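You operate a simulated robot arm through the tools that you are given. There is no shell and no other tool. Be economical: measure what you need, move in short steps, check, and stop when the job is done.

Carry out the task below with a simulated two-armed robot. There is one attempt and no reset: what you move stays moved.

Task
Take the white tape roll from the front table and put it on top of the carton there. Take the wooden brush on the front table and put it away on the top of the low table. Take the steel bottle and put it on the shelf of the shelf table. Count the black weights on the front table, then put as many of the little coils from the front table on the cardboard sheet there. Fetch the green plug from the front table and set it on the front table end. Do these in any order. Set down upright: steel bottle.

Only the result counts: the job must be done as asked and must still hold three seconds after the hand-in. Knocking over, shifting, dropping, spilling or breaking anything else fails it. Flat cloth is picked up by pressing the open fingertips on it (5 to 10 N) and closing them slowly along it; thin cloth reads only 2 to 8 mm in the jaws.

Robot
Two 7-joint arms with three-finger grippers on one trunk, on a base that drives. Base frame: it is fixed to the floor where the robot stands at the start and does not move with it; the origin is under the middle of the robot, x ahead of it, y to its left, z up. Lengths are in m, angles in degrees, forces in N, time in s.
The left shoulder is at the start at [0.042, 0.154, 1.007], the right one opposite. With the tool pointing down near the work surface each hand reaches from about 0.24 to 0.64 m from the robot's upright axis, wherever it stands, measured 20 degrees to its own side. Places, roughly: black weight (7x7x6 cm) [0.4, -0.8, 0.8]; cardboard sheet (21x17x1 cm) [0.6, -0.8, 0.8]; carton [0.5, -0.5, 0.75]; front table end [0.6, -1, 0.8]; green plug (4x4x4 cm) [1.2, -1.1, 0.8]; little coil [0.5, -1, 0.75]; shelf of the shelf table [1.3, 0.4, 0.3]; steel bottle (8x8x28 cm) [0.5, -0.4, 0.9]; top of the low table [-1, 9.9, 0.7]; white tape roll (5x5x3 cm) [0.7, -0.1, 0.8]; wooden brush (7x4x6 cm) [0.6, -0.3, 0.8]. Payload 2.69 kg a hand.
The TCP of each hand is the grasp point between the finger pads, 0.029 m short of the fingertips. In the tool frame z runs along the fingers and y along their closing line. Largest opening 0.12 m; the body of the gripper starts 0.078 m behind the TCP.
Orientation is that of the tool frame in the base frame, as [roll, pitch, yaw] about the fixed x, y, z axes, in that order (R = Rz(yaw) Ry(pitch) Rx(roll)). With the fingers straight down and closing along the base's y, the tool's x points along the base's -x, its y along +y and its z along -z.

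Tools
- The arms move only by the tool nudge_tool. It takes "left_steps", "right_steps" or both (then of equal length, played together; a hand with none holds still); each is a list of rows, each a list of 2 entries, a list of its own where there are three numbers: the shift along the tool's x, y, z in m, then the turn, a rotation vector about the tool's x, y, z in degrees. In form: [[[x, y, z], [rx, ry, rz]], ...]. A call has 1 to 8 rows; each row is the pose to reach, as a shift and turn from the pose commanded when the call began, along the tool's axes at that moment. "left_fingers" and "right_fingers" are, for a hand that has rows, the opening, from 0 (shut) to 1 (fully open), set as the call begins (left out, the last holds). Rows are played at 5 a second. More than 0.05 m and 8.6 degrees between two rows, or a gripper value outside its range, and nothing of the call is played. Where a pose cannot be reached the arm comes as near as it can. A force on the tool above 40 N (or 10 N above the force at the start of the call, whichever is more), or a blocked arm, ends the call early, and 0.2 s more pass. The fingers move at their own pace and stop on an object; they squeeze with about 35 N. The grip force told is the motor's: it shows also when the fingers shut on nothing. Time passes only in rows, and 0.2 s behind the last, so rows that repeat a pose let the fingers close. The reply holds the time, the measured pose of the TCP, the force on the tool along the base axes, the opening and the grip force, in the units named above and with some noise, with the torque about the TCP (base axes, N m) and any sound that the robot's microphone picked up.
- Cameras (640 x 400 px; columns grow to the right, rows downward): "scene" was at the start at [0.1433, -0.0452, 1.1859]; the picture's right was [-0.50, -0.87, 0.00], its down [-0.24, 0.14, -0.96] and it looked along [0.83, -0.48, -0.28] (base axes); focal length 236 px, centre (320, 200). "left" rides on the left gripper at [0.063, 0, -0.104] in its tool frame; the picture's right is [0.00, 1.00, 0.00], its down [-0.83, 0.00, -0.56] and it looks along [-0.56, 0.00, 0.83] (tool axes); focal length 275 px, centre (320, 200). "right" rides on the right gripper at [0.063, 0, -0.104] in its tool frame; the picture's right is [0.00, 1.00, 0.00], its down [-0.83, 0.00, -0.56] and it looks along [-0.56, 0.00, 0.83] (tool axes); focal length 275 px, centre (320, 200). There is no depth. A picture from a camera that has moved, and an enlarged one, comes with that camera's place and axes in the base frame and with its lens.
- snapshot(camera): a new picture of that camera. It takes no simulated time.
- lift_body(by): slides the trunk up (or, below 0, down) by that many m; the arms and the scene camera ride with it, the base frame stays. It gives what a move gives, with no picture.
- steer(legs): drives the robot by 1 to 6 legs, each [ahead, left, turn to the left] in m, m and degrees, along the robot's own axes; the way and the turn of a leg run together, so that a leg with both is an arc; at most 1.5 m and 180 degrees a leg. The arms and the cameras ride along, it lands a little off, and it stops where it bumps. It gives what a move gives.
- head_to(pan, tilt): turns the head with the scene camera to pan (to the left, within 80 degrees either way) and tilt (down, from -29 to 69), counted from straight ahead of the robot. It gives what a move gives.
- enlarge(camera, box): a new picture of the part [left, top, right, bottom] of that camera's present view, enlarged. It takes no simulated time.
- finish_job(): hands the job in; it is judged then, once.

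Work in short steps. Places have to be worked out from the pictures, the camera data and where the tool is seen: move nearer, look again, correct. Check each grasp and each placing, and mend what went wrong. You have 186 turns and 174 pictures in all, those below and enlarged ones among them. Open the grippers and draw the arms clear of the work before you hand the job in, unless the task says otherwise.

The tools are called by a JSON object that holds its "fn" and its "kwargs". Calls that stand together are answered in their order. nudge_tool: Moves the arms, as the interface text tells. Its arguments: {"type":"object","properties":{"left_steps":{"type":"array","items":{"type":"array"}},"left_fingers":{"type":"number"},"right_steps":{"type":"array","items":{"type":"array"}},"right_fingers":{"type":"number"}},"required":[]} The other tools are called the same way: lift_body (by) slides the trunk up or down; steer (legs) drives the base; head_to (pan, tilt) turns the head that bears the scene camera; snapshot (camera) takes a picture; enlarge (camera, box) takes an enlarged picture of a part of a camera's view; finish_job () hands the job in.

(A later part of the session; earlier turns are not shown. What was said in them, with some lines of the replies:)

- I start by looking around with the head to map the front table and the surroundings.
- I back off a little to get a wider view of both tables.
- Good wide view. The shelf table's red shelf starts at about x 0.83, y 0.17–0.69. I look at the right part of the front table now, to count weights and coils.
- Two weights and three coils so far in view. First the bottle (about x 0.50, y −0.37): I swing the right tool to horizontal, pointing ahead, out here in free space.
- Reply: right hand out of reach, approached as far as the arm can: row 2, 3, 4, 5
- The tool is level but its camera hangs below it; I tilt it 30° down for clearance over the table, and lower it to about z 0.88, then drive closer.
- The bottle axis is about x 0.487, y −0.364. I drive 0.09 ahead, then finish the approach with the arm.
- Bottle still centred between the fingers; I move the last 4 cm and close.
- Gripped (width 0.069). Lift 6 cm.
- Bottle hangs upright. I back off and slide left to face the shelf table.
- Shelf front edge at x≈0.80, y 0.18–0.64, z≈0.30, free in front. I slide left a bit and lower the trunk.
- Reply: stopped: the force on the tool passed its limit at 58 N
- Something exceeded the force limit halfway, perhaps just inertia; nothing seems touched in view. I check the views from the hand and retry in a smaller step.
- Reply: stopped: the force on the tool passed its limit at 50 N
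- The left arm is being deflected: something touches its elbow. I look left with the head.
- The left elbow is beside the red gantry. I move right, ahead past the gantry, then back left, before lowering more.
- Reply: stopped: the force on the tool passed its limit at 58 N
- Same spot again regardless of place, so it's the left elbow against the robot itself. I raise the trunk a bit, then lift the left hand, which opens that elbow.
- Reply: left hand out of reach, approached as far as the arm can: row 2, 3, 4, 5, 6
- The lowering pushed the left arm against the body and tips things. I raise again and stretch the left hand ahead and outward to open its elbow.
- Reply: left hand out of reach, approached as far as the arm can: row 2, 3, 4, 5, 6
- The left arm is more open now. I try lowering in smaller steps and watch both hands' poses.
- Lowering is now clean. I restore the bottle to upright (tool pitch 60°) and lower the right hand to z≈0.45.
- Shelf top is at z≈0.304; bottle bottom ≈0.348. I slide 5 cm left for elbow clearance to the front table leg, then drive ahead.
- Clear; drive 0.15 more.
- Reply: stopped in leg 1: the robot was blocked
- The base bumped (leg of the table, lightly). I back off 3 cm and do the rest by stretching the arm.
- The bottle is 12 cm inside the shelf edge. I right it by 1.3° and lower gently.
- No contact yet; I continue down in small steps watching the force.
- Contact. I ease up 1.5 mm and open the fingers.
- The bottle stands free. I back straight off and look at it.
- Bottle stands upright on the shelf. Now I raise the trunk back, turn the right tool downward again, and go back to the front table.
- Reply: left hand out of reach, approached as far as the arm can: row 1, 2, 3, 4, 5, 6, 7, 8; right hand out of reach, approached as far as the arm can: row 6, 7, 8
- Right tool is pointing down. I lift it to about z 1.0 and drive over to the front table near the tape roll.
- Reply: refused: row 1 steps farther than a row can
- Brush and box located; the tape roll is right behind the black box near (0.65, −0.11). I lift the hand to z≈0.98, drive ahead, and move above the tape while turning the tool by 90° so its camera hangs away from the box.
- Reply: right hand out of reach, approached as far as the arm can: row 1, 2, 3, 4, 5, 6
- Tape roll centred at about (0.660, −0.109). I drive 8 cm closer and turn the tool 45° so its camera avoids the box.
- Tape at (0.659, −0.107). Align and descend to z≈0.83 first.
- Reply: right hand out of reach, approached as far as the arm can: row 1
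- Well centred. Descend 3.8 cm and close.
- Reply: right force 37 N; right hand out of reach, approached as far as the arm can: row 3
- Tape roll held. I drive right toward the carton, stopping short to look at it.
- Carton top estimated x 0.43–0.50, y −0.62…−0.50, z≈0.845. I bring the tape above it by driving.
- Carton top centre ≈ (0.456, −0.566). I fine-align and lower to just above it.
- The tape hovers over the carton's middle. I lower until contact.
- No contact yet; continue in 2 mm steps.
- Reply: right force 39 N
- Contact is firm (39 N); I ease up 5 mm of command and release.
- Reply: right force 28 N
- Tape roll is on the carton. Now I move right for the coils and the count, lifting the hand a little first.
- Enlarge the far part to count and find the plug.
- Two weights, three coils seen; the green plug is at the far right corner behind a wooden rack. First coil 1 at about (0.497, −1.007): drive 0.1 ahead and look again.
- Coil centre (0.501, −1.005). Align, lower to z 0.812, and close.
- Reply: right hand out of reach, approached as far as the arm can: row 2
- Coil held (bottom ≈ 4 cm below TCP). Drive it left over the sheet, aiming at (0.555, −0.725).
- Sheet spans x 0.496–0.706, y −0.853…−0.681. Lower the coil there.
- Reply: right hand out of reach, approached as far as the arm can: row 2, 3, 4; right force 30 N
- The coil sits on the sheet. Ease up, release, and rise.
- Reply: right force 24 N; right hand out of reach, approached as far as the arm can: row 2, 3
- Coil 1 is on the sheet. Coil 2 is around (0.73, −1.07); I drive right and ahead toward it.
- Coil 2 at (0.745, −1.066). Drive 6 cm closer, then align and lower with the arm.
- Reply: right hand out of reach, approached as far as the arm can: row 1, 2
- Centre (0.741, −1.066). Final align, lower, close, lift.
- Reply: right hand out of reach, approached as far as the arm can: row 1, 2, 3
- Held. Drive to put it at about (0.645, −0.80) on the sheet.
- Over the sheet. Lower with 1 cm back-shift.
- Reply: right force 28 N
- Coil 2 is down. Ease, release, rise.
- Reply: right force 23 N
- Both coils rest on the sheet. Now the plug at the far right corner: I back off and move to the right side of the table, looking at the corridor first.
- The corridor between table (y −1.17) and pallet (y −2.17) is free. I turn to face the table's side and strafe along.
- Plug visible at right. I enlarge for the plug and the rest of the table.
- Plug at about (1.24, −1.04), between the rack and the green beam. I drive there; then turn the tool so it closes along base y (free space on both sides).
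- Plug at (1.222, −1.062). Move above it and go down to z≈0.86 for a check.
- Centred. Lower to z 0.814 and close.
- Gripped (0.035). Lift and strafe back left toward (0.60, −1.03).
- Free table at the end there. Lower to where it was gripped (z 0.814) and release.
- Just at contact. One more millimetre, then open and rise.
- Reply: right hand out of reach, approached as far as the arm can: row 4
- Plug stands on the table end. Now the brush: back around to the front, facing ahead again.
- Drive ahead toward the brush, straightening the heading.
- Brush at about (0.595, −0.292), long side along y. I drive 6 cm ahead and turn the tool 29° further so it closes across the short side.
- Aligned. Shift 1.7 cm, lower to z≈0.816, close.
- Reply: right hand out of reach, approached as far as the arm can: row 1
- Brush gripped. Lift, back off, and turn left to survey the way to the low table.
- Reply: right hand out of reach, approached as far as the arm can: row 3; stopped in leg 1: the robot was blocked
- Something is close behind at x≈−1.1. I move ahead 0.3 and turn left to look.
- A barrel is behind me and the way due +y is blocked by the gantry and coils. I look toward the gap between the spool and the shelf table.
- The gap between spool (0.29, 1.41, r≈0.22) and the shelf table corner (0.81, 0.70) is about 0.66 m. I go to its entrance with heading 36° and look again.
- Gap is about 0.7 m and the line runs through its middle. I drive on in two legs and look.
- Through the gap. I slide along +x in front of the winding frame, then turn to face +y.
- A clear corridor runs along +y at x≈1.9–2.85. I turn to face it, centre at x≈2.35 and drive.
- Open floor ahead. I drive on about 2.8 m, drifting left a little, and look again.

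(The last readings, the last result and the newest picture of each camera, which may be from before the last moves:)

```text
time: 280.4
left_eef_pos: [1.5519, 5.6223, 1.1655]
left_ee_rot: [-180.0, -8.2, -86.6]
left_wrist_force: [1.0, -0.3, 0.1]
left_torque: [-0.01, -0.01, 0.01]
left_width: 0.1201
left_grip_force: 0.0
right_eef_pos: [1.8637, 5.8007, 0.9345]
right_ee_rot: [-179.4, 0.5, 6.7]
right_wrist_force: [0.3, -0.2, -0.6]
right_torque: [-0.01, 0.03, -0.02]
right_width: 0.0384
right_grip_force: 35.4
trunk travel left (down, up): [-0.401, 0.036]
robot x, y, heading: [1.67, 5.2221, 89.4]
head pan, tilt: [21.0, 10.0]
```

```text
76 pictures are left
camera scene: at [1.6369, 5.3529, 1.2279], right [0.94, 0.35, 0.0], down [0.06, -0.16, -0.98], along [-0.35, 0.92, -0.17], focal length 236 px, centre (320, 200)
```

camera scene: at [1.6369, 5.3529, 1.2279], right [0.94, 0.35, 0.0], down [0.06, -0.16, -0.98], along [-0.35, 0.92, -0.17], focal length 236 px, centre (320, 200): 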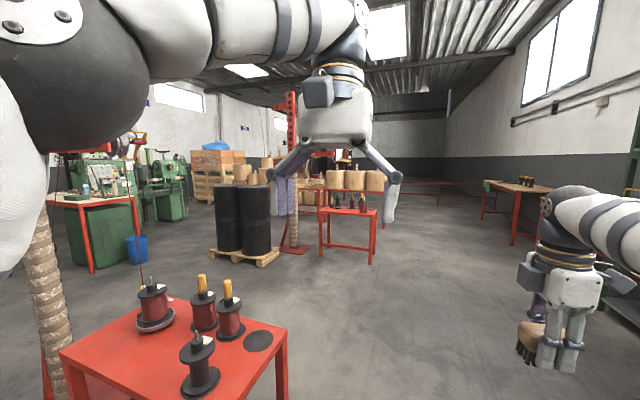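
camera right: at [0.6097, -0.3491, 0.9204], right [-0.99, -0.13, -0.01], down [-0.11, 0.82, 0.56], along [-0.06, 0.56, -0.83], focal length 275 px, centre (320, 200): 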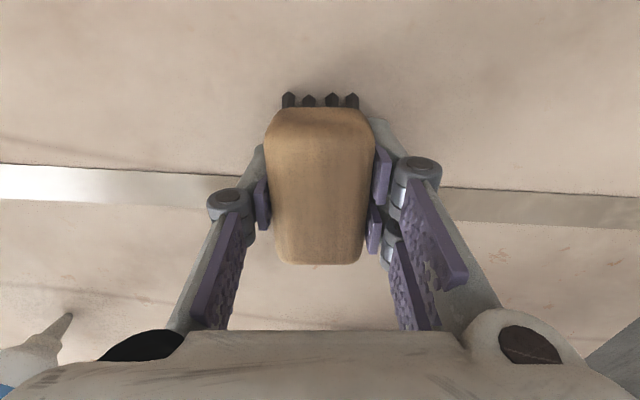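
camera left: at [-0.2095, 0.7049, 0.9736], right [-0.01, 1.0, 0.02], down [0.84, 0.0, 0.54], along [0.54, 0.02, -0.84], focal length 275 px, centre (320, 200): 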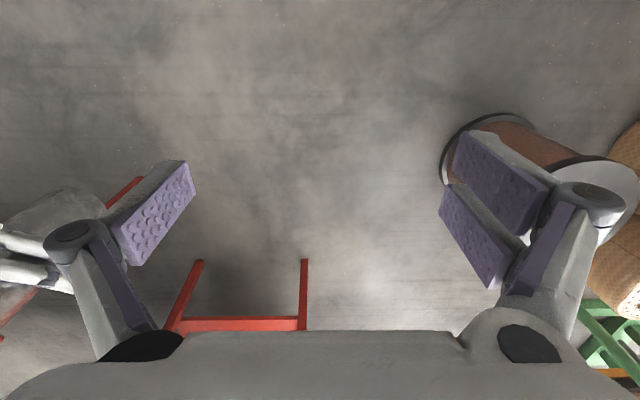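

A red table is just to my left ahead. I shift right and go on to about y 7.3 and look for the low table near (−1, 9.9).

{"fn": "steer", "kwargs": {"legs": [[0, -0.3, 0], [1.1, 0, 0], [1.0, 0, 0]]}}

{"fn": "head_to", "kwargs": {"pan": 35, "tilt": 10}}

{"fn": "snapshot", "kwargs": {"camera": "scene"}}

```text
time: 293.4
left_eef_pos: [1.8062, 7.7379, 1.1644]
left_ee_rot: [-179.9, -8.3, -85.0]
left_wrist_force: [0.3, -0.1, -0.2]
left_torque: [0.0, 0.02, 0.01]
left_width: 0.1202
left_grip_force: 0.0
right_eef_pos: [2.1123, 7.9227, 0.9347]
right_ee_rot: [-179.5, 0.4, 8.1]
right_wrist_force: [0.7, 0.0, -0.9]
right_torque: [-0.03, 0.0, 0.01]
right_width: 0.0384
right_grip_force: 35.3
trunk travel left (down, up): [-0.401, 0.036]
robot x, y, heading: [1.9383, 7.3376, 91.1]
head pan, tilt: [21.0, 10.0]
```

```text
time: 294.1
left_eef_pos: [1.8073, 7.7365, 1.1646]
left_ee_rot: [-180.0, -8.1, -85.0]
left_wrist_force: [0.1, 0.1, 0.4]
left_torque: [0.01, 0.03, 0.02]
left_width: 0.12
left_grip_force: 0.1
right_eef_pos: [2.1109, 7.9236, 0.9345]
right_ee_rot: [-179.5, 0.3, 8.2]
right_wrist_force: [-0.3, 0.1, -1.4]
right_torque: [-0.01, 0.02, -0.02]
right_width: 0.0383
right_grip_force: 35.0
trunk travel left (down, up): [-0.401, 0.036]
robot x, y, heading: [1.9363, 7.3358, 91.1]
head pan, tilt: [35.0, 10.0]
```

```text
75 pictures are left
camera scene: at [1.8791, 7.4587, 1.2279], right [0.81, 0.59, 0.0], down [0.1, -0.14, -0.98], along [-0.58, 0.8, -0.17], focal length 236 px, centre (320, 200)
```

scene: 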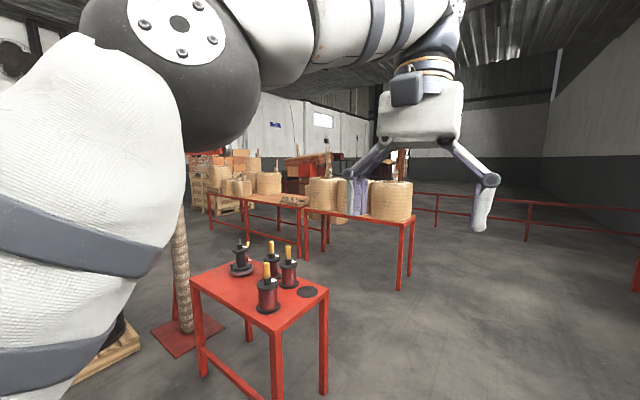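

Two low tables; the one toward (−1, 9.9) is the left one. Enlarge.

{"fn": "enlarge", "kwargs": {"camera": "scene", "box": [180, 130, 440, 300]}}

```text
2.35 times, centred on (310, 215) of scene
camera zoom: at [1.8791, 7.4587, 1.2279], right [0.81, 0.59, 0.0], down [0.1, -0.14, -0.98], along [-0.58, 0.8, -0.17], focal length 556 px, centre (344, 165)
```

zoom: 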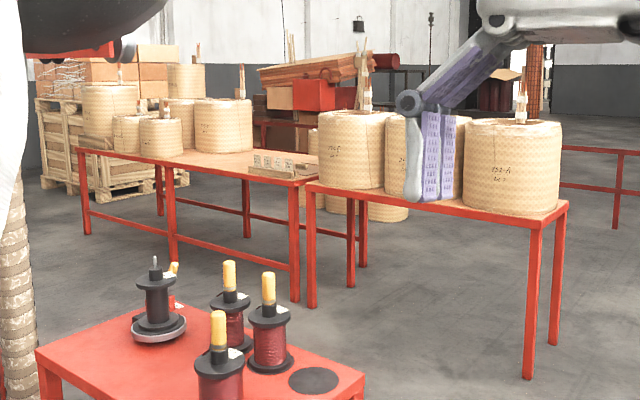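

The left table (front edge y≈9.38, x −1.7…0.2) is the low table, with free room near (−0.45, 9.56). I pull the brush hand in a bit, drive up to y≈8.7 and strafe left along the lane.

{"fn": "nudge_tool", "kwargs": {"right_steps": [[[0, 0.04, -0.01], [0, 0, 0]], [[0, 0.08, -0.02], [0, 0, 0]], [[0, 0.12, -0.03], [0, 0, 0]], [[0, 0.14, -0.04], [0, 0, 0]]]}}

{"fn": "steer", "kwargs": {"legs": [[1.36, 0, -1.1], [0, 1.0, 0]]}}

{"fn": "head_to", "kwargs": {"pan": 45, "tilt": 22}}

{"fn": "snapshot", "kwargs": {"camera": "scene"}}

```text
time: 295.1
left_eef_pos: [1.8062, 7.7363, 1.1644]
left_ee_rot: [180.0, -8.2, -84.9]
left_wrist_force: [-0.2, -0.2, 0.1]
left_torque: [0.02, -0.01, -0.01]
left_width: 0.1203
left_grip_force: 0.0
right_eef_pos: [2.1334, 7.7838, 0.9721]
right_ee_rot: [-179.5, 0.4, 8.3]
right_wrist_force: [-0.7, 0.3, -0.8]
right_torque: [0.01, 0.0, 0.0]
right_width: 0.0384
right_grip_force: 35.3
trunk travel left (down, up): [-0.401, 0.036]
robot x, y, heading: [1.9377, 7.3404, 91.3]
head pan, tilt: [35.0, 10.0]
```

```text
time: 309.4
left_eef_pos: [0.8164, 9.0933, 1.1646]
left_ee_rot: [180.0, -8.1, -86.6]
left_wrist_force: [0.1, 0.0, 0.4]
left_torque: [-0.01, 0.03, 0.0]
left_width: 0.1197
left_grip_force: 0.0
right_eef_pos: [1.1449, 9.1317, 0.9736]
right_ee_rot: [-179.5, 0.4, 6.8]
right_wrist_force: [0.1, -0.3, 0.0]
right_torque: [0.0, 0.01, 0.02]
right_width: 0.0384
right_grip_force: 35.0
trunk travel left (down, up): [-0.401, 0.036]
robot x, y, heading: [0.9369, 8.6908, 89.7]
head pan, tilt: [35.0, 10.0]
```

```text
time: 310.1
left_eef_pos: [0.8161, 9.0934, 1.1655]
left_ee_rot: [180.0, -8.1, -86.5]
left_wrist_force: [0.0, 0.3, -0.2]
left_torque: [-0.02, 0.01, -0.01]
left_width: 0.1199
left_grip_force: 0.1
right_eef_pos: [1.1443, 9.133, 0.974]
right_ee_rot: [-179.5, 0.4, 6.8]
right_wrist_force: [0.8, 0.1, -1.8]
right_torque: [-0.03, -0.03, 0.02]
right_width: 0.0383
right_grip_force: 35.7
trunk travel left (down, up): [-0.401, 0.036]
robot x, y, heading: [0.9342, 8.693, 89.7]
head pan, tilt: [45.0, 22.0]
```

```text
73 pictures are left
camera scene: at [0.8696, 8.803, 1.2084], right [0.71, 0.7, 0.0], down [0.26, -0.27, -0.93], along [-0.65, 0.66, -0.37], focal length 236 px, centre (320, 200)
```

scene: 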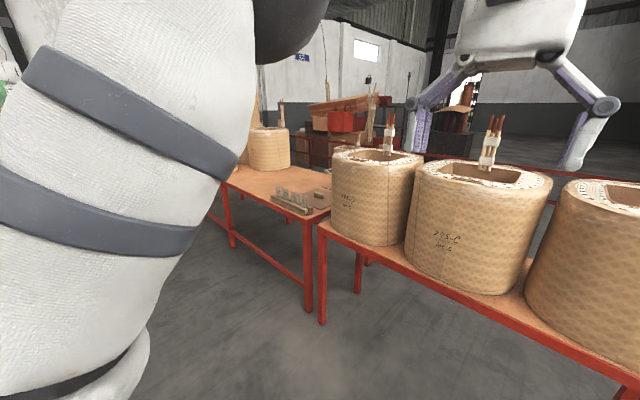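

Low table front edge y≈9.53, top z≈0.69; free spot around (−0.5, 9.68). I shift 0.1 ahead and strafe left 1.6 m in two legs.

{"fn": "steer", "kwargs": {"legs": [[0.1, 0, 0], [0, 0.8, 0], [0, 0.8, 0]]}}

{"fn": "head_to", "kwargs": {"pan": -10, "tilt": 30}}

{"fn": "snapshot", "kwargs": {"camera": "scene"}}

{"fn": "snapshot", "kwargs": {"camera": "right"}}

```text
time: 323.6
left_eef_pos: [-0.7917, 9.1809, 1.1636]
left_ee_rot: [-180.0, -8.2, -85.4]
left_wrist_force: [-1.0, -0.1, -0.2]
left_torque: [0.01, -0.01, 0.01]
left_width: 0.1202
left_grip_force: 0.1
right_eef_pos: [-0.4655, 9.224, 0.9733]
right_ee_rot: [-179.5, 0.5, 7.8]
right_wrist_force: [0.3, -0.1, -0.5]
right_torque: [-0.01, -0.04, 0.0]
right_width: 0.0384
right_grip_force: 34.9
trunk travel left (down, up): [-0.401, 0.036]
robot x, y, heading: [-0.6642, 8.7805, 90.7]
head pan, tilt: [45.0, 22.0]
```

```text
time: 324.8
left_eef_pos: [-0.7927, 9.1809, 1.1649]
left_ee_rot: [179.9, -8.1, -85.4]
left_wrist_force: [0.1, 0.4, 0.2]
left_torque: [0.02, -0.01, 0.01]
left_width: 0.1198
left_grip_force: 0.1
right_eef_pos: [-0.4655, 9.2252, 0.9729]
right_ee_rot: [-179.4, 0.4, 7.8]
right_wrist_force: [0.4, 0.3, -1.1]
right_torque: [0.01, 0.01, -0.01]
right_width: 0.0385
right_grip_force: 35.2
trunk travel left (down, up): [-0.401, 0.036]
robot x, y, heading: [-0.6647, 8.7843, 90.7]
head pan, tilt: [-10.0, 30.0]
```

```text
72 pictures are left
camera scene: at [-0.6529, 8.9157, 1.1956], right [0.99, -0.16, 0.0], down [-0.08, -0.49, -0.87], along [0.14, 0.85, -0.5], focal length 236 px, centre (320, 200)
```

scene: 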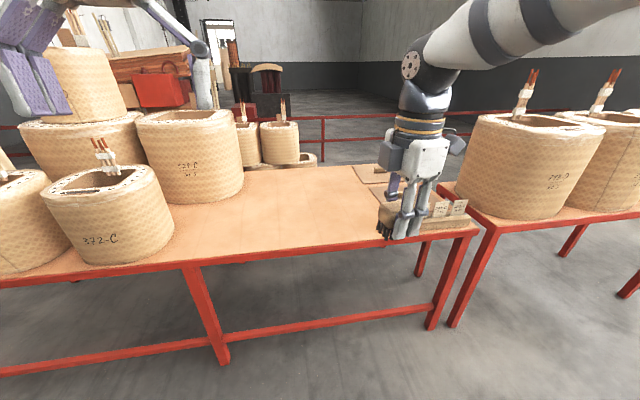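

```text
71 pictures are left
camera right: at [-0.4017, 9.2331, 1.0771], right [0.14, -0.99, -0.01], down [-0.82, -0.12, 0.56], along [-0.56, -0.07, -0.83], focal length 275 px, centre (320, 200)
```

right: 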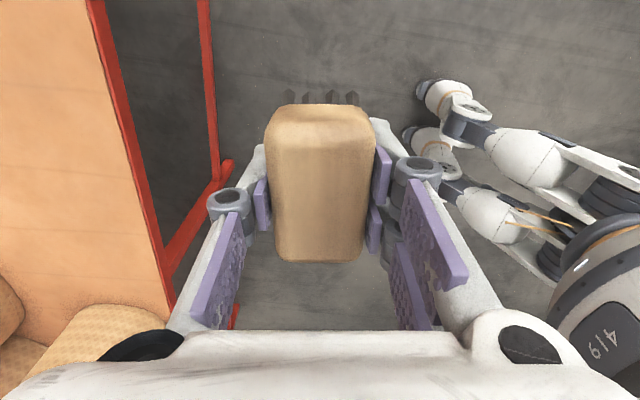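

Good view: free spot at about (−0.55, 9.68). I drive 0.3 ahead and 0.07 left.

{"fn": "steer", "kwargs": {"legs": [[0, 0.07, -0.7], [0.3, 0, 0]]}}

{"fn": "nudge_tool", "kwargs": {"right_steps": [[[0, -0.04, 0.03], [0, 0, 0]], [[0, -0.08, 0.06], [0, 0, 0]], [[0, -0.12, 0.09], [0, 0, 0]], [[0, -0.15, 0.12], [0, 0, 0]], [[0, -0.15, 0.15], [0, 0, 0]]]}}

{"fn": "snapshot", "kwargs": {"camera": "scene"}}

{"fn": "snapshot", "kwargs": {"camera": "right"}}

```text
time: 327.6
left_eef_pos: [-0.8563, 9.4767, 1.1648]
left_ee_rot: [-180.0, -8.1, -86.4]
left_wrist_force: [-0.4, 0.3, 0.6]
left_torque: [-0.05, -0.03, 0.0]
left_width: 0.12
left_grip_force: 0.0
right_eef_pos: [-0.5274, 9.5161, 0.9724]
right_ee_rot: [-179.5, 0.3, 6.9]
right_wrist_force: [-0.3, -0.1, -0.7]
right_torque: [0.0, 0.0, -0.01]
right_width: 0.0384
right_grip_force: 35.5
trunk travel left (down, up): [-0.401, 0.036]
robot x, y, heading: [-0.7376, 9.0763, 89.6]
head pan, tilt: [-10.0, 30.0]
```

```text
time: 328.8
left_eef_pos: [-0.856, 9.4757, 1.1643]
left_ee_rot: [-180.0, -8.1, -86.4]
left_wrist_force: [-0.1, 0.2, 0.0]
left_torque: [0.03, -0.01, 0.0]
left_width: 0.12
left_grip_force: 0.0
right_eef_pos: [-0.5483, 9.6638, 0.8276]
right_ee_rot: [-179.6, 0.4, 6.9]
right_wrist_force: [-0.5, -0.8, -1.1]
right_torque: [0.04, 0.03, 0.03]
right_width: 0.0383
right_grip_force: 34.5
trunk travel left (down, up): [-0.401, 0.036]
robot x, y, heading: [-0.7364, 9.0744, 90.3]
head pan, tilt: [-10.0, 30.0]
```

```text
70 pictures are left
camera scene: at [-0.7208, 9.2086, 1.1956], right [0.98, -0.17, 0.0], down [-0.09, -0.49, -0.87], along [0.15, 0.85, -0.5], focal length 236 px, centre (320, 200)
```

scene: 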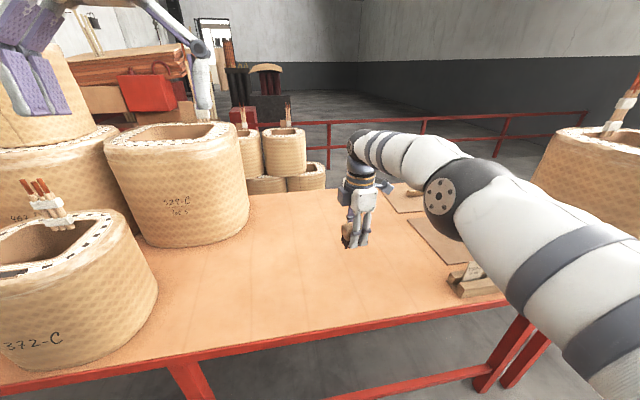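

```text
69 pictures are left
camera right: at [-0.485, 9.672, 0.9311], right [0.13, -0.99, -0.01], down [-0.82, -0.11, 0.56], along [-0.56, -0.07, -0.83], focal length 275 px, centre (320, 200)
```

right: 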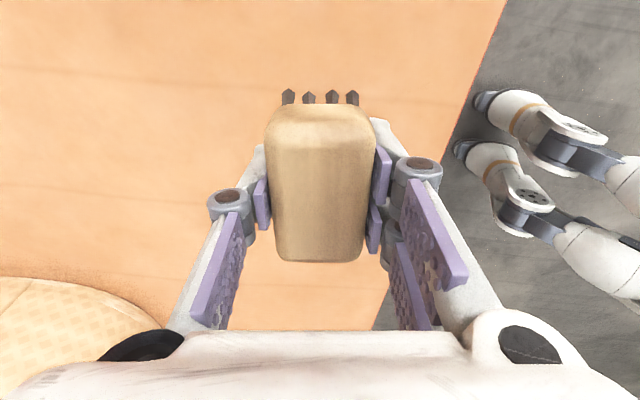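

Over the tabletop. Lower 8 cm, then creep.

{"fn": "nudge_tool", "kwargs": {"right_steps": [[[0, -0.01, 0.03], [0, 0, 0]], [[0, -0.02, 0.06], [0, 0, 0]], [[0, -0.02, 0.08], [0, 0, 0]], [[0, -0.02, 0.08], [0, 0, 0]]]}}

{"fn": "nudge_tool", "kwargs": {"right_steps": [[[0, 0, 0.003], [0, 0, 0]], [[0, 0, 0.006], [0, 0, 0]], [[0, 0, 0.008], [0, 0, 0]]]}}

```text
time: 329.8
left_eef_pos: [-0.8564, 9.476, 1.1655]
left_ee_rot: [-180.0, -8.1, -86.3]
left_wrist_force: [0.1, 0.2, -0.1]
left_torque: [0.04, 0.03, -0.02]
left_width: 0.1201
left_grip_force: 0.0
right_eef_pos: [-0.5512, 9.662, 0.748]
right_ee_rot: [-179.4, 0.5, 7.0]
right_wrist_force: [0.2, 0.3, -1.1]
right_torque: [0.02, -0.02, 0.0]
right_width: 0.0383
right_grip_force: 35.7
right hand out of reach, approached as far as the arm can: row 1, 2, 3, 4
trunk travel left (down, up): [-0.401, 0.036]
robot x, y, heading: [-0.7366, 9.0744, 90.0]
head pan, tilt: [-10.0, 30.0]
```

```text
time: 330.6
left_eef_pos: [-0.8566, 9.4761, 1.1647]
left_ee_rot: [-180.0, -8.0, -86.4]
left_wrist_force: [0.9, -0.4, 0.3]
left_torque: [-0.01, -0.01, -0.01]
left_width: 0.12
left_grip_force: 0.0
right_eef_pos: [-0.5512, 9.6634, 0.7385]
right_ee_rot: [-179.4, 0.3, 7.0]
right_wrist_force: [-0.7, -0.6, -0.2]
right_torque: [-0.03, -0.01, -0.02]
right_width: 0.0383
right_grip_force: 35.1
trunk travel left (down, up): [-0.401, 0.036]
robot x, y, heading: [-0.737, 9.072, 89.7]
head pan, tilt: [-10.0, 30.0]
```

{"fn": "nudge_tool", "kwargs": {"right_steps": [[[0, 0, 0.002], [0, 0, 0]], [[0, 0, 0.004], [0, 0, 0]]]}}

{"fn": "nudge_tool", "kwargs": {"right_steps": [[[0, 0, 0.002], [0, 0, 0]], [[0, 0, 0.004], [0, 0, 0]]]}}

{"fn": "enlarge", "kwargs": {"camera": "scene", "box": [290, 160, 440, 300]}}

```text
time: 331.2
left_eef_pos: [-0.856, 9.4759, 1.1645]
left_ee_rot: [-180.0, -8.0, -86.3]
left_wrist_force: [0.0, -0.2, 0.2]
left_torque: [-0.02, -0.02, -0.02]
left_width: 0.1201
left_grip_force: 0.0
right_eef_pos: [-0.5516, 9.6604, 0.7363]
right_ee_rot: [-179.5, 0.3, 6.8]
right_wrist_force: [0.2, -0.7, -0.4]
right_torque: [0.0, 0.02, -0.02]
right_width: 0.0383
right_grip_force: 34.8
right hand out of reach, approached as far as the arm can: row 2
trunk travel left (down, up): [-0.401, 0.036]
robot x, y, heading: [-0.7363, 9.0739, 89.8]
head pan, tilt: [-10.0, 30.0]
```

```text
time: 331.8
left_eef_pos: [-0.8559, 9.4758, 1.1647]
left_ee_rot: [179.9, -8.1, -86.3]
left_wrist_force: [-0.6, -1.0, -0.1]
left_torque: [-0.02, -0.03, 0.02]
left_width: 0.1199
left_grip_force: 0.0
right_eef_pos: [-0.5525, 9.6601, 0.732]
right_ee_rot: [-179.6, 0.4, 7.0]
right_wrist_force: [0.1, 0.0, -0.4]
right_torque: [0.0, 0.02, 0.03]
right_width: 0.0381
right_grip_force: 34.9
trunk travel left (down, up): [-0.401, 0.036]
robot x, y, heading: [-0.7365, 9.0733, 89.6]
head pan, tilt: [-10.0, 30.0]
```

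```text
2.86 times, centred on (365, 230) of scene
camera zoom: at [-0.7209, 9.2089, 1.1955], right [0.98, -0.17, 0.0], down [-0.09, -0.49, -0.87], along [0.15, 0.85, -0.5], focal length 676 px, centre (191, 114)
```

zoom: 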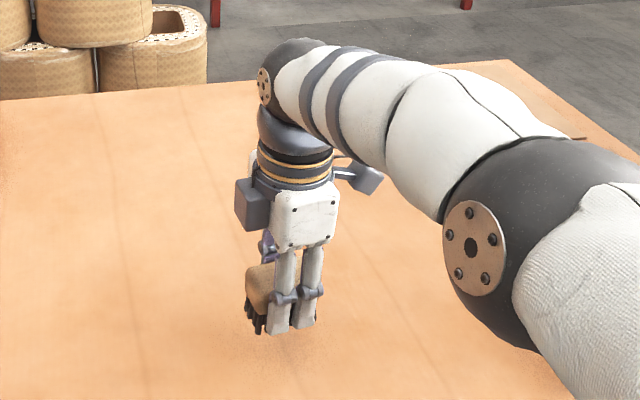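

Still hovering; continue lowering in small steps, with a slight pull back to stay in reach.

{"fn": "nudge_tool", "kwargs": {"right_steps": [[[0, 0.01, 0.003], [0, 0, 0]], [[0, 0.01, 0.006], [0, 0, 0]]]}}

{"fn": "nudge_tool", "kwargs": {"right_steps": [[[0, 0, 0.003], [0, 0, 0]], [[0, 0, 0.005], [0, 0, 0]]]}}

{"fn": "nudge_tool", "kwargs": {"right_steps": [[[0, 0, 0.002], [0, 0, 0]], [[0, 0, 0.004], [0, 0, 0]]]}}

```text
time: 332.4
left_eef_pos: [-0.8568, 9.4768, 1.164]
left_ee_rot: [-180.0, -8.2, -86.3]
left_wrist_force: [-0.2, 0.1, -0.8]
left_torque: [-0.03, 0.02, 0.02]
left_width: 0.1197
left_grip_force: 0.1
right_eef_pos: [-0.5508, 9.651, 0.7258]
right_ee_rot: [-179.5, 0.4, 7.0]
right_wrist_force: [0.0, -0.3, -1.5]
right_torque: [-0.02, -0.02, -0.02]
right_width: 0.0384
right_grip_force: 34.8
trunk travel left (down, up): [-0.401, 0.036]
robot x, y, heading: [-0.7355, 9.0725, 90.2]
head pan, tilt: [-10.0, 30.0]
```

```text
time: 333.0
left_eef_pos: [-0.8573, 9.4764, 1.1643]
left_ee_rot: [-180.0, -8.2, -86.3]
left_wrist_force: [-0.1, -1.0, 0.4]
left_torque: [0.02, 0.02, 0.02]
left_width: 0.1199
left_grip_force: 0.0
right_eef_pos: [-0.5513, 9.6519, 0.7217]
right_ee_rot: [-179.4, 0.5, 7.1]
right_wrist_force: [0.5, -0.3, -0.5]
right_torque: [-0.02, -0.02, 0.03]
right_width: 0.0383
right_grip_force: 35.5
trunk travel left (down, up): [-0.401, 0.036]
robot x, y, heading: [-0.7361, 9.0747, 89.8]
head pan, tilt: [-10.0, 30.0]
```

```text
time: 333.6
left_eef_pos: [-0.8569, 9.4761, 1.1647]
left_ee_rot: [180.0, -8.1, -86.4]
left_wrist_force: [-1.2, 0.2, -0.3]
left_torque: [-0.01, 0.02, -0.01]
left_width: 0.1202
left_grip_force: 0.2
right_eef_pos: [-0.5519, 9.6523, 0.7183]
right_ee_rot: [-179.5, 0.4, 7.0]
right_wrist_force: [0.1, -0.1, -0.6]
right_torque: [-0.04, -0.02, 0.01]
right_width: 0.0381
right_grip_force: 35.0
trunk travel left (down, up): [-0.401, 0.036]
robot x, y, heading: [-0.7361, 9.0746, 89.8]
head pan, tilt: [-10.0, 30.0]
```

{"fn": "nudge_tool", "kwargs": {"right_steps": [[[0, 0, 0.003], [0, 0, 0]], [[0, 0, 0.006], [0, 0, 0]]]}}

{"fn": "nudge_tool", "kwargs": {"right_steps": [[[0, 0, 0.002], [0, 0, 0]], [[0, 0, 0.004], [0, 0, 0]]]}}

{"fn": "enlarge", "kwargs": {"camera": "scene", "box": [310, 200, 410, 280]}}

```text
time: 334.2
left_eef_pos: [-0.8561, 9.475, 1.1651]
left_ee_rot: [-180.0, -8.1, -86.3]
left_wrist_force: [0.5, 0.2, 0.5]
left_torque: [0.02, 0.02, -0.04]
left_width: 0.1201
left_grip_force: 0.1
right_eef_pos: [-0.5519, 9.6513, 0.7116]
right_ee_rot: [-179.5, 0.4, 7.1]
right_wrist_force: [-0.1, -0.2, -0.9]
right_torque: [-0.02, 0.01, 0.03]
right_width: 0.0385
right_grip_force: 34.9
trunk travel left (down, up): [-0.401, 0.036]
robot x, y, heading: [-0.7318, 9.0721, 90.0]
head pan, tilt: [-10.0, 30.0]
```

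```text
time: 334.8
left_eef_pos: [-0.8558, 9.4751, 1.164]
left_ee_rot: [-180.0, -8.2, -86.3]
left_wrist_force: [-0.2, 0.2, -0.1]
left_torque: [-0.02, -0.02, 0.0]
left_width: 0.1202
left_grip_force: 0.1
right_eef_pos: [-0.5504, 9.6508, 0.7066]
right_ee_rot: [-179.5, 0.4, 7.0]
right_wrist_force: [-0.2, 0.1, -0.7]
right_torque: [0.04, -0.01, -0.02]
right_width: 0.0382
right_grip_force: 34.7
trunk travel left (down, up): [-0.401, 0.036]
robot x, y, heading: [-0.734, 9.0735, 89.9]
head pan, tilt: [-10.0, 30.0]
```

```text
5.00 times, centred on (360, 240) of scene
camera zoom: at [-0.7209, 9.2089, 1.1955], right [0.98, -0.17, 0.0], down [-0.09, -0.49, -0.87], along [0.15, 0.85, -0.5], focal length 1182 px, centre (120, 0)
```

zoom: 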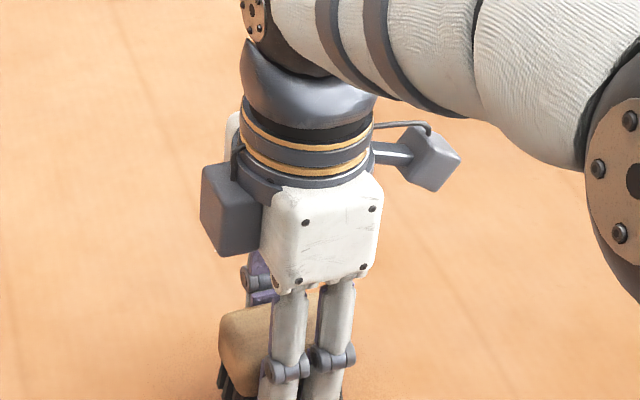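

{"fn": "nudge_tool", "kwargs": {"right_steps": [[[0, 0, 0.003], [0, 0, 0]], [[0, 0, 0.005], [0, 0, 0]]]}}

{"fn": "nudge_tool", "kwargs": {"right_steps": [[[0, 0, 0.003], [0, 0, 0]], [[0, 0, 0.005], [0, 0, 0]]]}}

{"fn": "enlarge", "kwargs": {"camera": "scene", "box": [320, 220, 400, 300]}}

```text
time: 335.4
left_eef_pos: [-0.8561, 9.4759, 1.165]
left_ee_rot: [180.0, -8.1, -86.3]
left_wrist_force: [-0.4, 0.0, -0.3]
left_torque: [-0.01, -0.01, -0.01]
left_width: 0.1199
left_grip_force: 0.0
right_eef_pos: [-0.5509, 9.6513, 0.702]
right_ee_rot: [-179.4, 0.4, 6.9]
right_wrist_force: [0.1, 0.2, -0.1]
right_torque: [0.01, 0.0, 0.02]
right_width: 0.0383
right_grip_force: 34.5
trunk travel left (down, up): [-0.401, 0.036]
robot x, y, heading: [-0.7347, 9.0739, 89.8]
head pan, tilt: [-10.0, 30.0]
```

```text
time: 336.0
left_eef_pos: [-0.8572, 9.4765, 1.1653]
left_ee_rot: [-180.0, -8.0, -86.3]
left_wrist_force: [-0.1, 0.5, 0.5]
left_torque: [0.01, 0.0, -0.01]
left_width: 0.1202
left_grip_force: 0.2
right_eef_pos: [-0.5515, 9.6504, 0.6988]
right_ee_rot: [-179.5, 0.4, 7.0]
right_wrist_force: [-0.4, 0.1, -0.9]
right_torque: [-0.04, -0.01, 0.04]
right_width: 0.0384
right_grip_force: 35.0
trunk travel left (down, up): [-0.401, 0.036]
robot x, y, heading: [-0.7385, 9.0753, 89.8]
head pan, tilt: [-10.0, 30.0]
```

```text
5.00 times, centred on (360, 260) of scene
camera zoom: at [-0.7209, 9.2089, 1.1955], right [0.98, -0.17, 0.0], down [-0.09, -0.49, -0.87], along [0.15, 0.85, -0.5], focal length 1182 px, centre (120, -100)
```

zoom: 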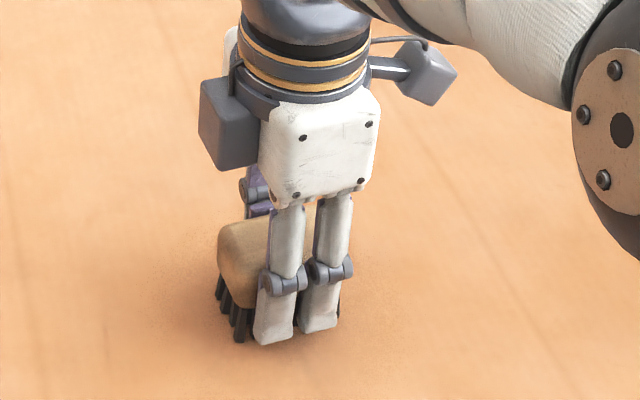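

Very close now (contact shadow). Continue in millimetres.

{"fn": "nudge_tool", "kwargs": {"right_steps": [[[0, 0, 0.002], [0, 0, 0]], [[0, 0, 0.003], [0, 0, 0]]]}}

{"fn": "nudge_tool", "kwargs": {"right_steps": [[[0, 0, 0.002], [0, 0, 0]], [[0, 0, 0.003], [0, 0, 0]]]}}

{"fn": "nudge_tool", "kwargs": {"right_steps": [[[0, 0, 0.002], [0, 0, 0]], [[0, 0, 0.003], [0, 0, 0]]]}}

```text
time: 336.6
left_eef_pos: [-0.8565, 9.4746, 1.1663]
left_ee_rot: [-179.9, -8.0, -86.3]
left_wrist_force: [0.1, -0.6, 0.2]
left_torque: [0.0, -0.03, 0.01]
left_width: 0.12
left_grip_force: 0.0
right_eef_pos: [-0.5513, 9.6526, 0.6967]
right_ee_rot: [-179.3, 0.3, 7.0]
right_wrist_force: [1.8, -2.1, 12.0]
right_torque: [-0.34, 0.04, -0.01]
right_width: 0.0383
right_grip_force: 34.7
trunk travel left (down, up): [-0.401, 0.036]
robot x, y, heading: [-0.7322, 9.0772, 89.9]
head pan, tilt: [-10.0, 30.0]
```

```text
time: 337.2
left_eef_pos: [-0.8568, 9.4738, 1.1658]
left_ee_rot: [-179.9, -7.8, -86.3]
left_wrist_force: [-0.3, 0.7, 0.7]
left_torque: [-0.04, -0.01, 0.02]
left_width: 0.1203
left_grip_force: 0.1
right_eef_pos: [-0.5514, 9.652, 0.6958]
right_ee_rot: [-179.0, 0.3, 7.1]
right_wrist_force: [0.6, -5.9, 31.8]
right_torque: [-0.43, 0.16, -0.02]
right_width: 0.0383
right_grip_force: 35.2
trunk travel left (down, up): [-0.401, 0.036]
robot x, y, heading: [-0.7364, 9.0741, 89.7]
head pan, tilt: [-10.0, 30.0]
```

```text
time: 337.8
left_eef_pos: [-0.8559, 9.4738, 1.1663]
left_ee_rot: [180.0, -8.0, -86.2]
left_wrist_force: [0.1, 0.3, 0.1]
left_torque: [0.0, 0.0, -0.02]
left_width: 0.1202
left_grip_force: 0.1
right_eef_pos: [-0.5518, 9.651, 0.6914]
right_ee_rot: [-179.1, 0.3, 7.0]
right_wrist_force: [0.4, -3.2, 36.9]
right_torque: [-0.25, 0.0, 0.0]
right_width: 0.0384
right_grip_force: 35.0
trunk travel left (down, up): [-0.401, 0.036]
robot x, y, heading: [-0.7347, 9.0753, 90.1]
head pan, tilt: [-10.0, 30.0]
```

Contact. Ease up 6 mm, release, rise.

{"fn": "nudge_tool", "kwargs": {"right_steps": [[[0, 0, -0.003], [0, 0, 0]], [[0, 0, -0.006], [0, 0, 0]]]}}

{"fn": "nudge_tool", "kwargs": {"right_steps": [[[0, 0, 0], [0, 0, 0]], [[0, 0, 0], [0, 0, 0]], [[0, 0, 0], [0, 0, 0]]], "right_fingers": 0.75}}

{"fn": "nudge_tool", "kwargs": {"right_steps": [[[0, 0, -0.04], [0, 0, 0]], [[0, 0, -0.08], [0, 0, 0]], [[0, 0.03, -0.12], [0, 0, 0]], [[0, 0.06, -0.16], [0, 0, 0]], [[0, 0.09, -0.2], [0, 0, 0]], [[0, 0.12, -0.24], [0, 0, 0]]]}}

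{"fn": "snapshot", "kwargs": {"camera": "scene"}}

{"fn": "snapshot", "kwargs": {"camera": "right"}}

```text
time: 338.4
left_eef_pos: [-0.856, 9.4755, 1.1632]
left_ee_rot: [180.0, -8.2, -86.2]
left_wrist_force: [0.4, -1.3, -0.1]
left_torque: [0.0, 0.03, 0.0]
left_width: 0.1201
left_grip_force: 0.1
right_eef_pos: [-0.5524, 9.6488, 0.6918]
right_ee_rot: [-179.6, 0.4, 7.0]
right_wrist_force: [-1.4, 5.8, 10.2]
right_torque: [0.38, -0.06, 0.05]
right_width: 0.0382
right_grip_force: 34.5
trunk travel left (down, up): [-0.401, 0.036]
robot x, y, heading: [-0.7338, 9.0757, 89.8]
head pan, tilt: [-10.0, 30.0]
```

```text
time: 339.2
left_eef_pos: [-0.8562, 9.4766, 1.1635]
left_ee_rot: [-180.0, -8.2, -86.3]
left_wrist_force: [0.0, 0.0, -0.3]
left_torque: [0.0, 0.02, -0.01]
left_width: 0.1201
left_grip_force: 0.1
right_eef_pos: [-0.5505, 9.6503, 0.6945]
right_ee_rot: [-179.5, 0.3, 7.0]
right_wrist_force: [-0.3, -0.5, 0.2]
right_torque: [0.01, 0.0, -0.01]
right_width: 0.0899
right_grip_force: 0.0
trunk travel left (down, up): [-0.401, 0.036]
robot x, y, heading: [-0.7372, 9.0766, 89.7]
head pan, tilt: [-10.0, 30.0]
```

```text
time: 340.6
left_eef_pos: [-0.8557, 9.475, 1.1647]
left_ee_rot: [-180.0, -8.1, -86.3]
left_wrist_force: [-0.3, 0.2, 0.1]
left_torque: [0.02, 0.02, -0.03]
left_width: 0.1201
left_grip_force: 0.1
right_eef_pos: [-0.534, 9.5291, 0.9327]
right_ee_rot: [-179.5, 0.2, 7.0]
right_wrist_force: [0.1, -0.7, 0.7]
right_torque: [0.02, 0.02, 0.02]
right_width: 0.0901
right_grip_force: 0.1
trunk travel left (down, up): [-0.401, 0.036]
robot x, y, heading: [-0.7369, 9.0749, 89.8]
head pan, tilt: [-10.0, 30.0]
```

```text
65 pictures are left
camera scene: at [-0.7209, 9.2078, 1.1958], right [0.98, -0.17, 0.0], down [-0.09, -0.49, -0.87], along [0.15, 0.85, -0.5], focal length 236 px, centre (320, 200)
```

scene: 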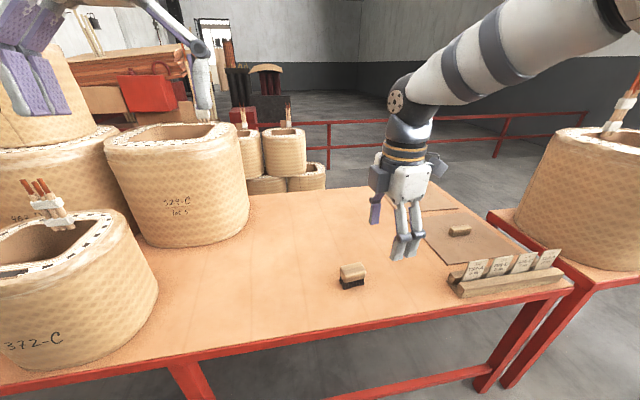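

```text
64 pictures are left
camera right: at [-0.4714, 9.536, 1.0359], right [0.13, -0.99, -0.01], down [-0.82, -0.11, 0.56], along [-0.56, -0.06, -0.83], focal length 275 px, centre (320, 200)
```

right: 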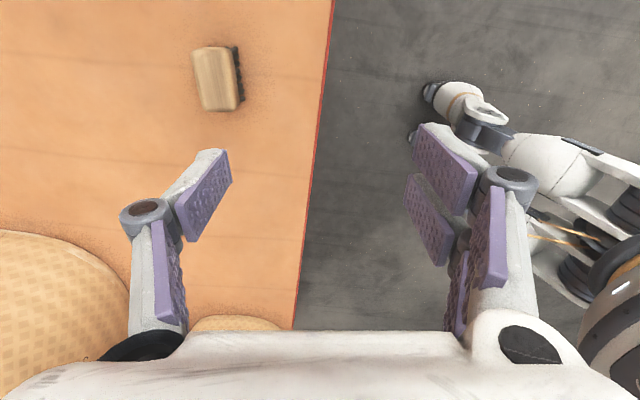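

Brush stands on the low table. Before handing in, I want to be sure no third weight hides behind the crate and vise at the far side of the front table, so I retrace my path.

{"fn": "steer", "kwargs": {"legs": [[-0.3, 0, 0.2], [0, -1.33, 0], [0, -1.33, 0], [-1.4, 0, 0]]}}

```text
time: 369.2
left_eef_pos: [1.791, 7.7854, 1.1648]
left_ee_rot: [-180.0, -8.2, -86.2]
left_wrist_force: [-0.6, -0.9, -0.6]
left_torque: [-0.03, -0.05, 0.02]
left_width: 0.1202
left_grip_force: 0.0
right_eef_pos: [2.1142, 7.8406, 0.9303]
right_ee_rot: [-179.6, 0.4, 7.1]
right_wrist_force: [0.2, 0.8, 0.2]
right_torque: [0.01, 0.01, -0.01]
right_width: 0.0899
right_grip_force: 0.1
trunk travel left (down, up): [-0.401, 0.036]
robot x, y, heading: [1.9163, 7.3843, 90.0]
head pan, tilt: [-10.0, 30.0]
```

{"fn": "steer", "kwargs": {"legs": [[-1.1, 0.03, 0], [-1.06, 0, 0], [-1.41, -0.22, 0], [-1.41, -0.22, 0]]}}

{"fn": "steer", "kwargs": {"legs": [[-0.7, 0, 0], [0, 0, -150]]}}

{"fn": "head_to", "kwargs": {"pan": -30, "tilt": 20}}

{"fn": "snapshot", "kwargs": {"camera": "scene"}}

```text
time: 393.1
left_eef_pos: [2.1938, 2.847, 1.1634]
left_ee_rot: [179.9, -8.1, -86.8]
left_wrist_force: [0.7, 0.2, 0.2]
left_torque: [0.03, 0.02, 0.0]
left_width: 0.12
left_grip_force: 0.1
right_eef_pos: [2.5157, 2.8985, 0.9309]
right_ee_rot: [-179.6, 0.5, 6.4]
right_wrist_force: [0.3, 1.1, -0.3]
right_torque: [-0.01, -0.02, 0.01]
right_width: 0.0899
right_grip_force: 0.1
trunk travel left (down, up): [-0.401, 0.036]
robot x, y, heading: [2.3107, 2.4442, 89.1]
head pan, tilt: [-10.0, 30.0]
```

```text
time: 403.0
left_eef_pos: [2.6275, 1.4778, 1.1647]
left_ee_rot: [-180.0, -8.1, 127.4]
left_wrist_force: [0.6, -0.6, -0.1]
left_torque: [-0.02, 0.01, -0.01]
left_width: 0.12
left_grip_force: 0.0
right_eef_pos: [2.3874, 1.2548, 0.9311]
right_ee_rot: [-179.5, 0.4, -139.3]
right_wrist_force: [0.3, 0.5, 0.0]
right_torque: [0.02, 0.0, 0.02]
right_width: 0.0903
right_grip_force: 0.0
trunk travel left (down, up): [-0.401, 0.036]
robot x, y, heading: [2.3029, 1.7424, -56.4]
head pan, tilt: [-10.0, 30.0]
```

```text
time: 403.8
left_eef_pos: [2.6258, 1.4786, 1.1641]
left_ee_rot: [-180.0, -8.1, 127.4]
left_wrist_force: [0.0, 0.0, -0.4]
left_torque: [-0.01, -0.02, -0.04]
left_width: 0.1198
left_grip_force: 0.1
right_eef_pos: [2.3881, 1.2544, 0.9318]
right_ee_rot: [-179.5, 0.5, -139.4]
right_wrist_force: [0.6, 0.2, -0.5]
right_torque: [0.01, -0.02, -0.01]
right_width: 0.0899
right_grip_force: 0.1
trunk travel left (down, up): [-0.401, 0.036]
robot x, y, heading: [2.3016, 1.7487, -56.4]
head pan, tilt: [-30.0, 20.0]
```

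```text
63 pictures are left
camera scene: at [2.3316, 1.6166, 1.2116], right [-1.0, -0.06, 0.0], down [-0.02, 0.34, -0.94], along [0.06, -0.94, -0.34], focal length 236 px, centre (320, 200)
```

scene: 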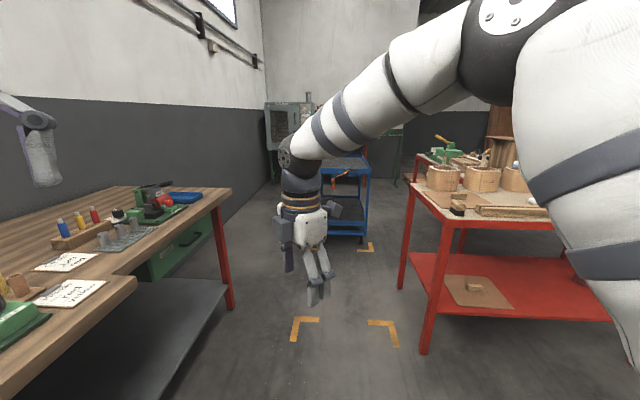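

An aisle leads along the back of both tables. I go forward there and look at the front table from behind.

{"fn": "steer", "kwargs": {"legs": [[0, 0, -33], [1.2, -0.05, 0]]}}

{"fn": "head_to", "kwargs": {"pan": -40, "tilt": 18}}

{"fn": "snapshot", "kwargs": {"camera": "scene"}}

```text
time: 411.5
left_eef_pos: [2.4117, 0.1376, 1.1639]
left_ee_rot: [179.9, -8.2, 95.6]
left_wrist_force: [-0.3, 0.1, -0.6]
left_torque: [0.01, 0.0, -0.02]
left_width: 0.1201
left_grip_force: 0.0
right_eef_pos: [2.0914, 0.0712, 0.9308]
right_ee_rot: [-179.5, 0.4, -171.1]
right_wrist_force: [0.5, 0.1, 0.1]
right_torque: [0.03, -0.04, 0.01]
right_width: 0.0903
right_grip_force: 0.1
trunk travel left (down, up): [-0.401, 0.036]
robot x, y, heading: [2.2765, 0.5322, -88.1]
head pan, tilt: [-30.0, 20.0]
```

```text
time: 412.3
left_eef_pos: [2.4129, 0.1367, 1.1646]
left_ee_rot: [-180.0, -8.1, 95.7]
left_wrist_force: [0.3, 0.4, 0.2]
left_torque: [-0.02, 0.03, 0.02]
left_width: 0.1199
left_grip_force: 0.0
right_eef_pos: [2.0918, 0.0724, 0.932]
right_ee_rot: [-179.4, 0.4, -171.2]
right_wrist_force: [0.5, -0.3, 0.0]
right_torque: [0.03, -0.01, 0.0]
right_width: 0.0901
right_grip_force: 0.1
trunk travel left (down, up): [-0.401, 0.036]
robot x, y, heading: [2.2762, 0.5333, -88.0]
head pan, tilt: [-40.0, 18.0]
```

```text
62 pictures are left
camera scene: at [2.2201, 0.4177, 1.2149], right [-0.79, 0.62, 0.0], down [0.19, 0.24, -0.95], along [-0.59, -0.75, -0.31], focal length 236 px, centre (320, 200)
```

scene: 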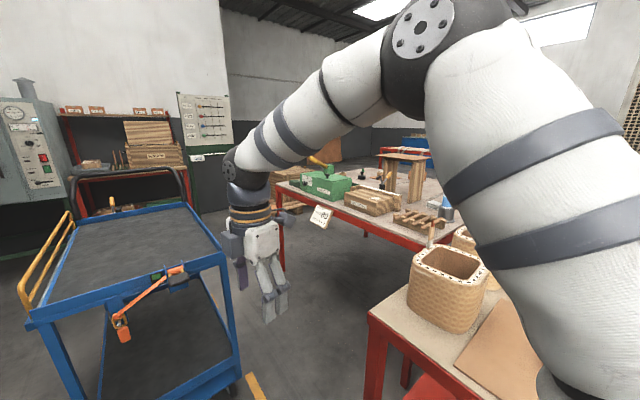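

{"fn": "enlarge", "kwargs": {"camera": "scene", "box": [250, 130, 450, 250]}}

```text
3.20 times, centred on (350, 190) of scene
camera zoom: at [2.2201, 0.4177, 1.2149], right [-0.79, 0.62, 0.0], down [0.19, 0.24, -0.95], along [-0.59, -0.75, -0.31], focal length 757 px, centre (224, 232)
```

zoom: 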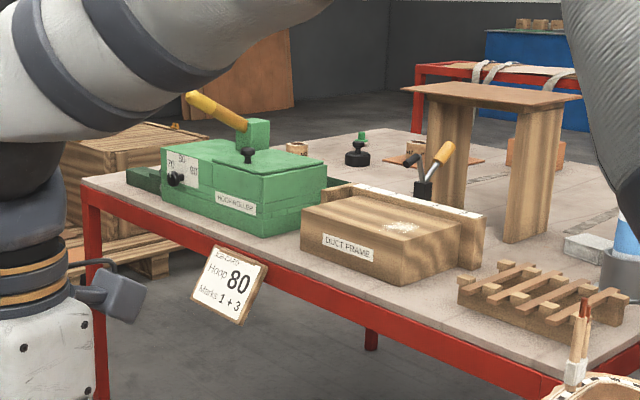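

Nothing hides behind the vise or the crate: there are exactly two black weights, and two coils lie on the sheet. Both grippers are open and clear, so I hand in.

{"fn": "finish_job", "kwargs": {}}

```text
The job is handed in.
```

I handed the job in with all five parts done:
- **White tape roll:** on top of the carton.
- **Wooden brush:** on the low table.
- **Steel bottle:** standing upright on the shelf.
- **Little coils:** I counted two black weights on the front table, so two coils are on the cardboard sheet.
- **Green plug:** on the end of the front table.

The base was stopped by something twice, once at the shelf table and once against something unseen while reversing. I saw nothing moved, but I did not check what I hit while reversing.
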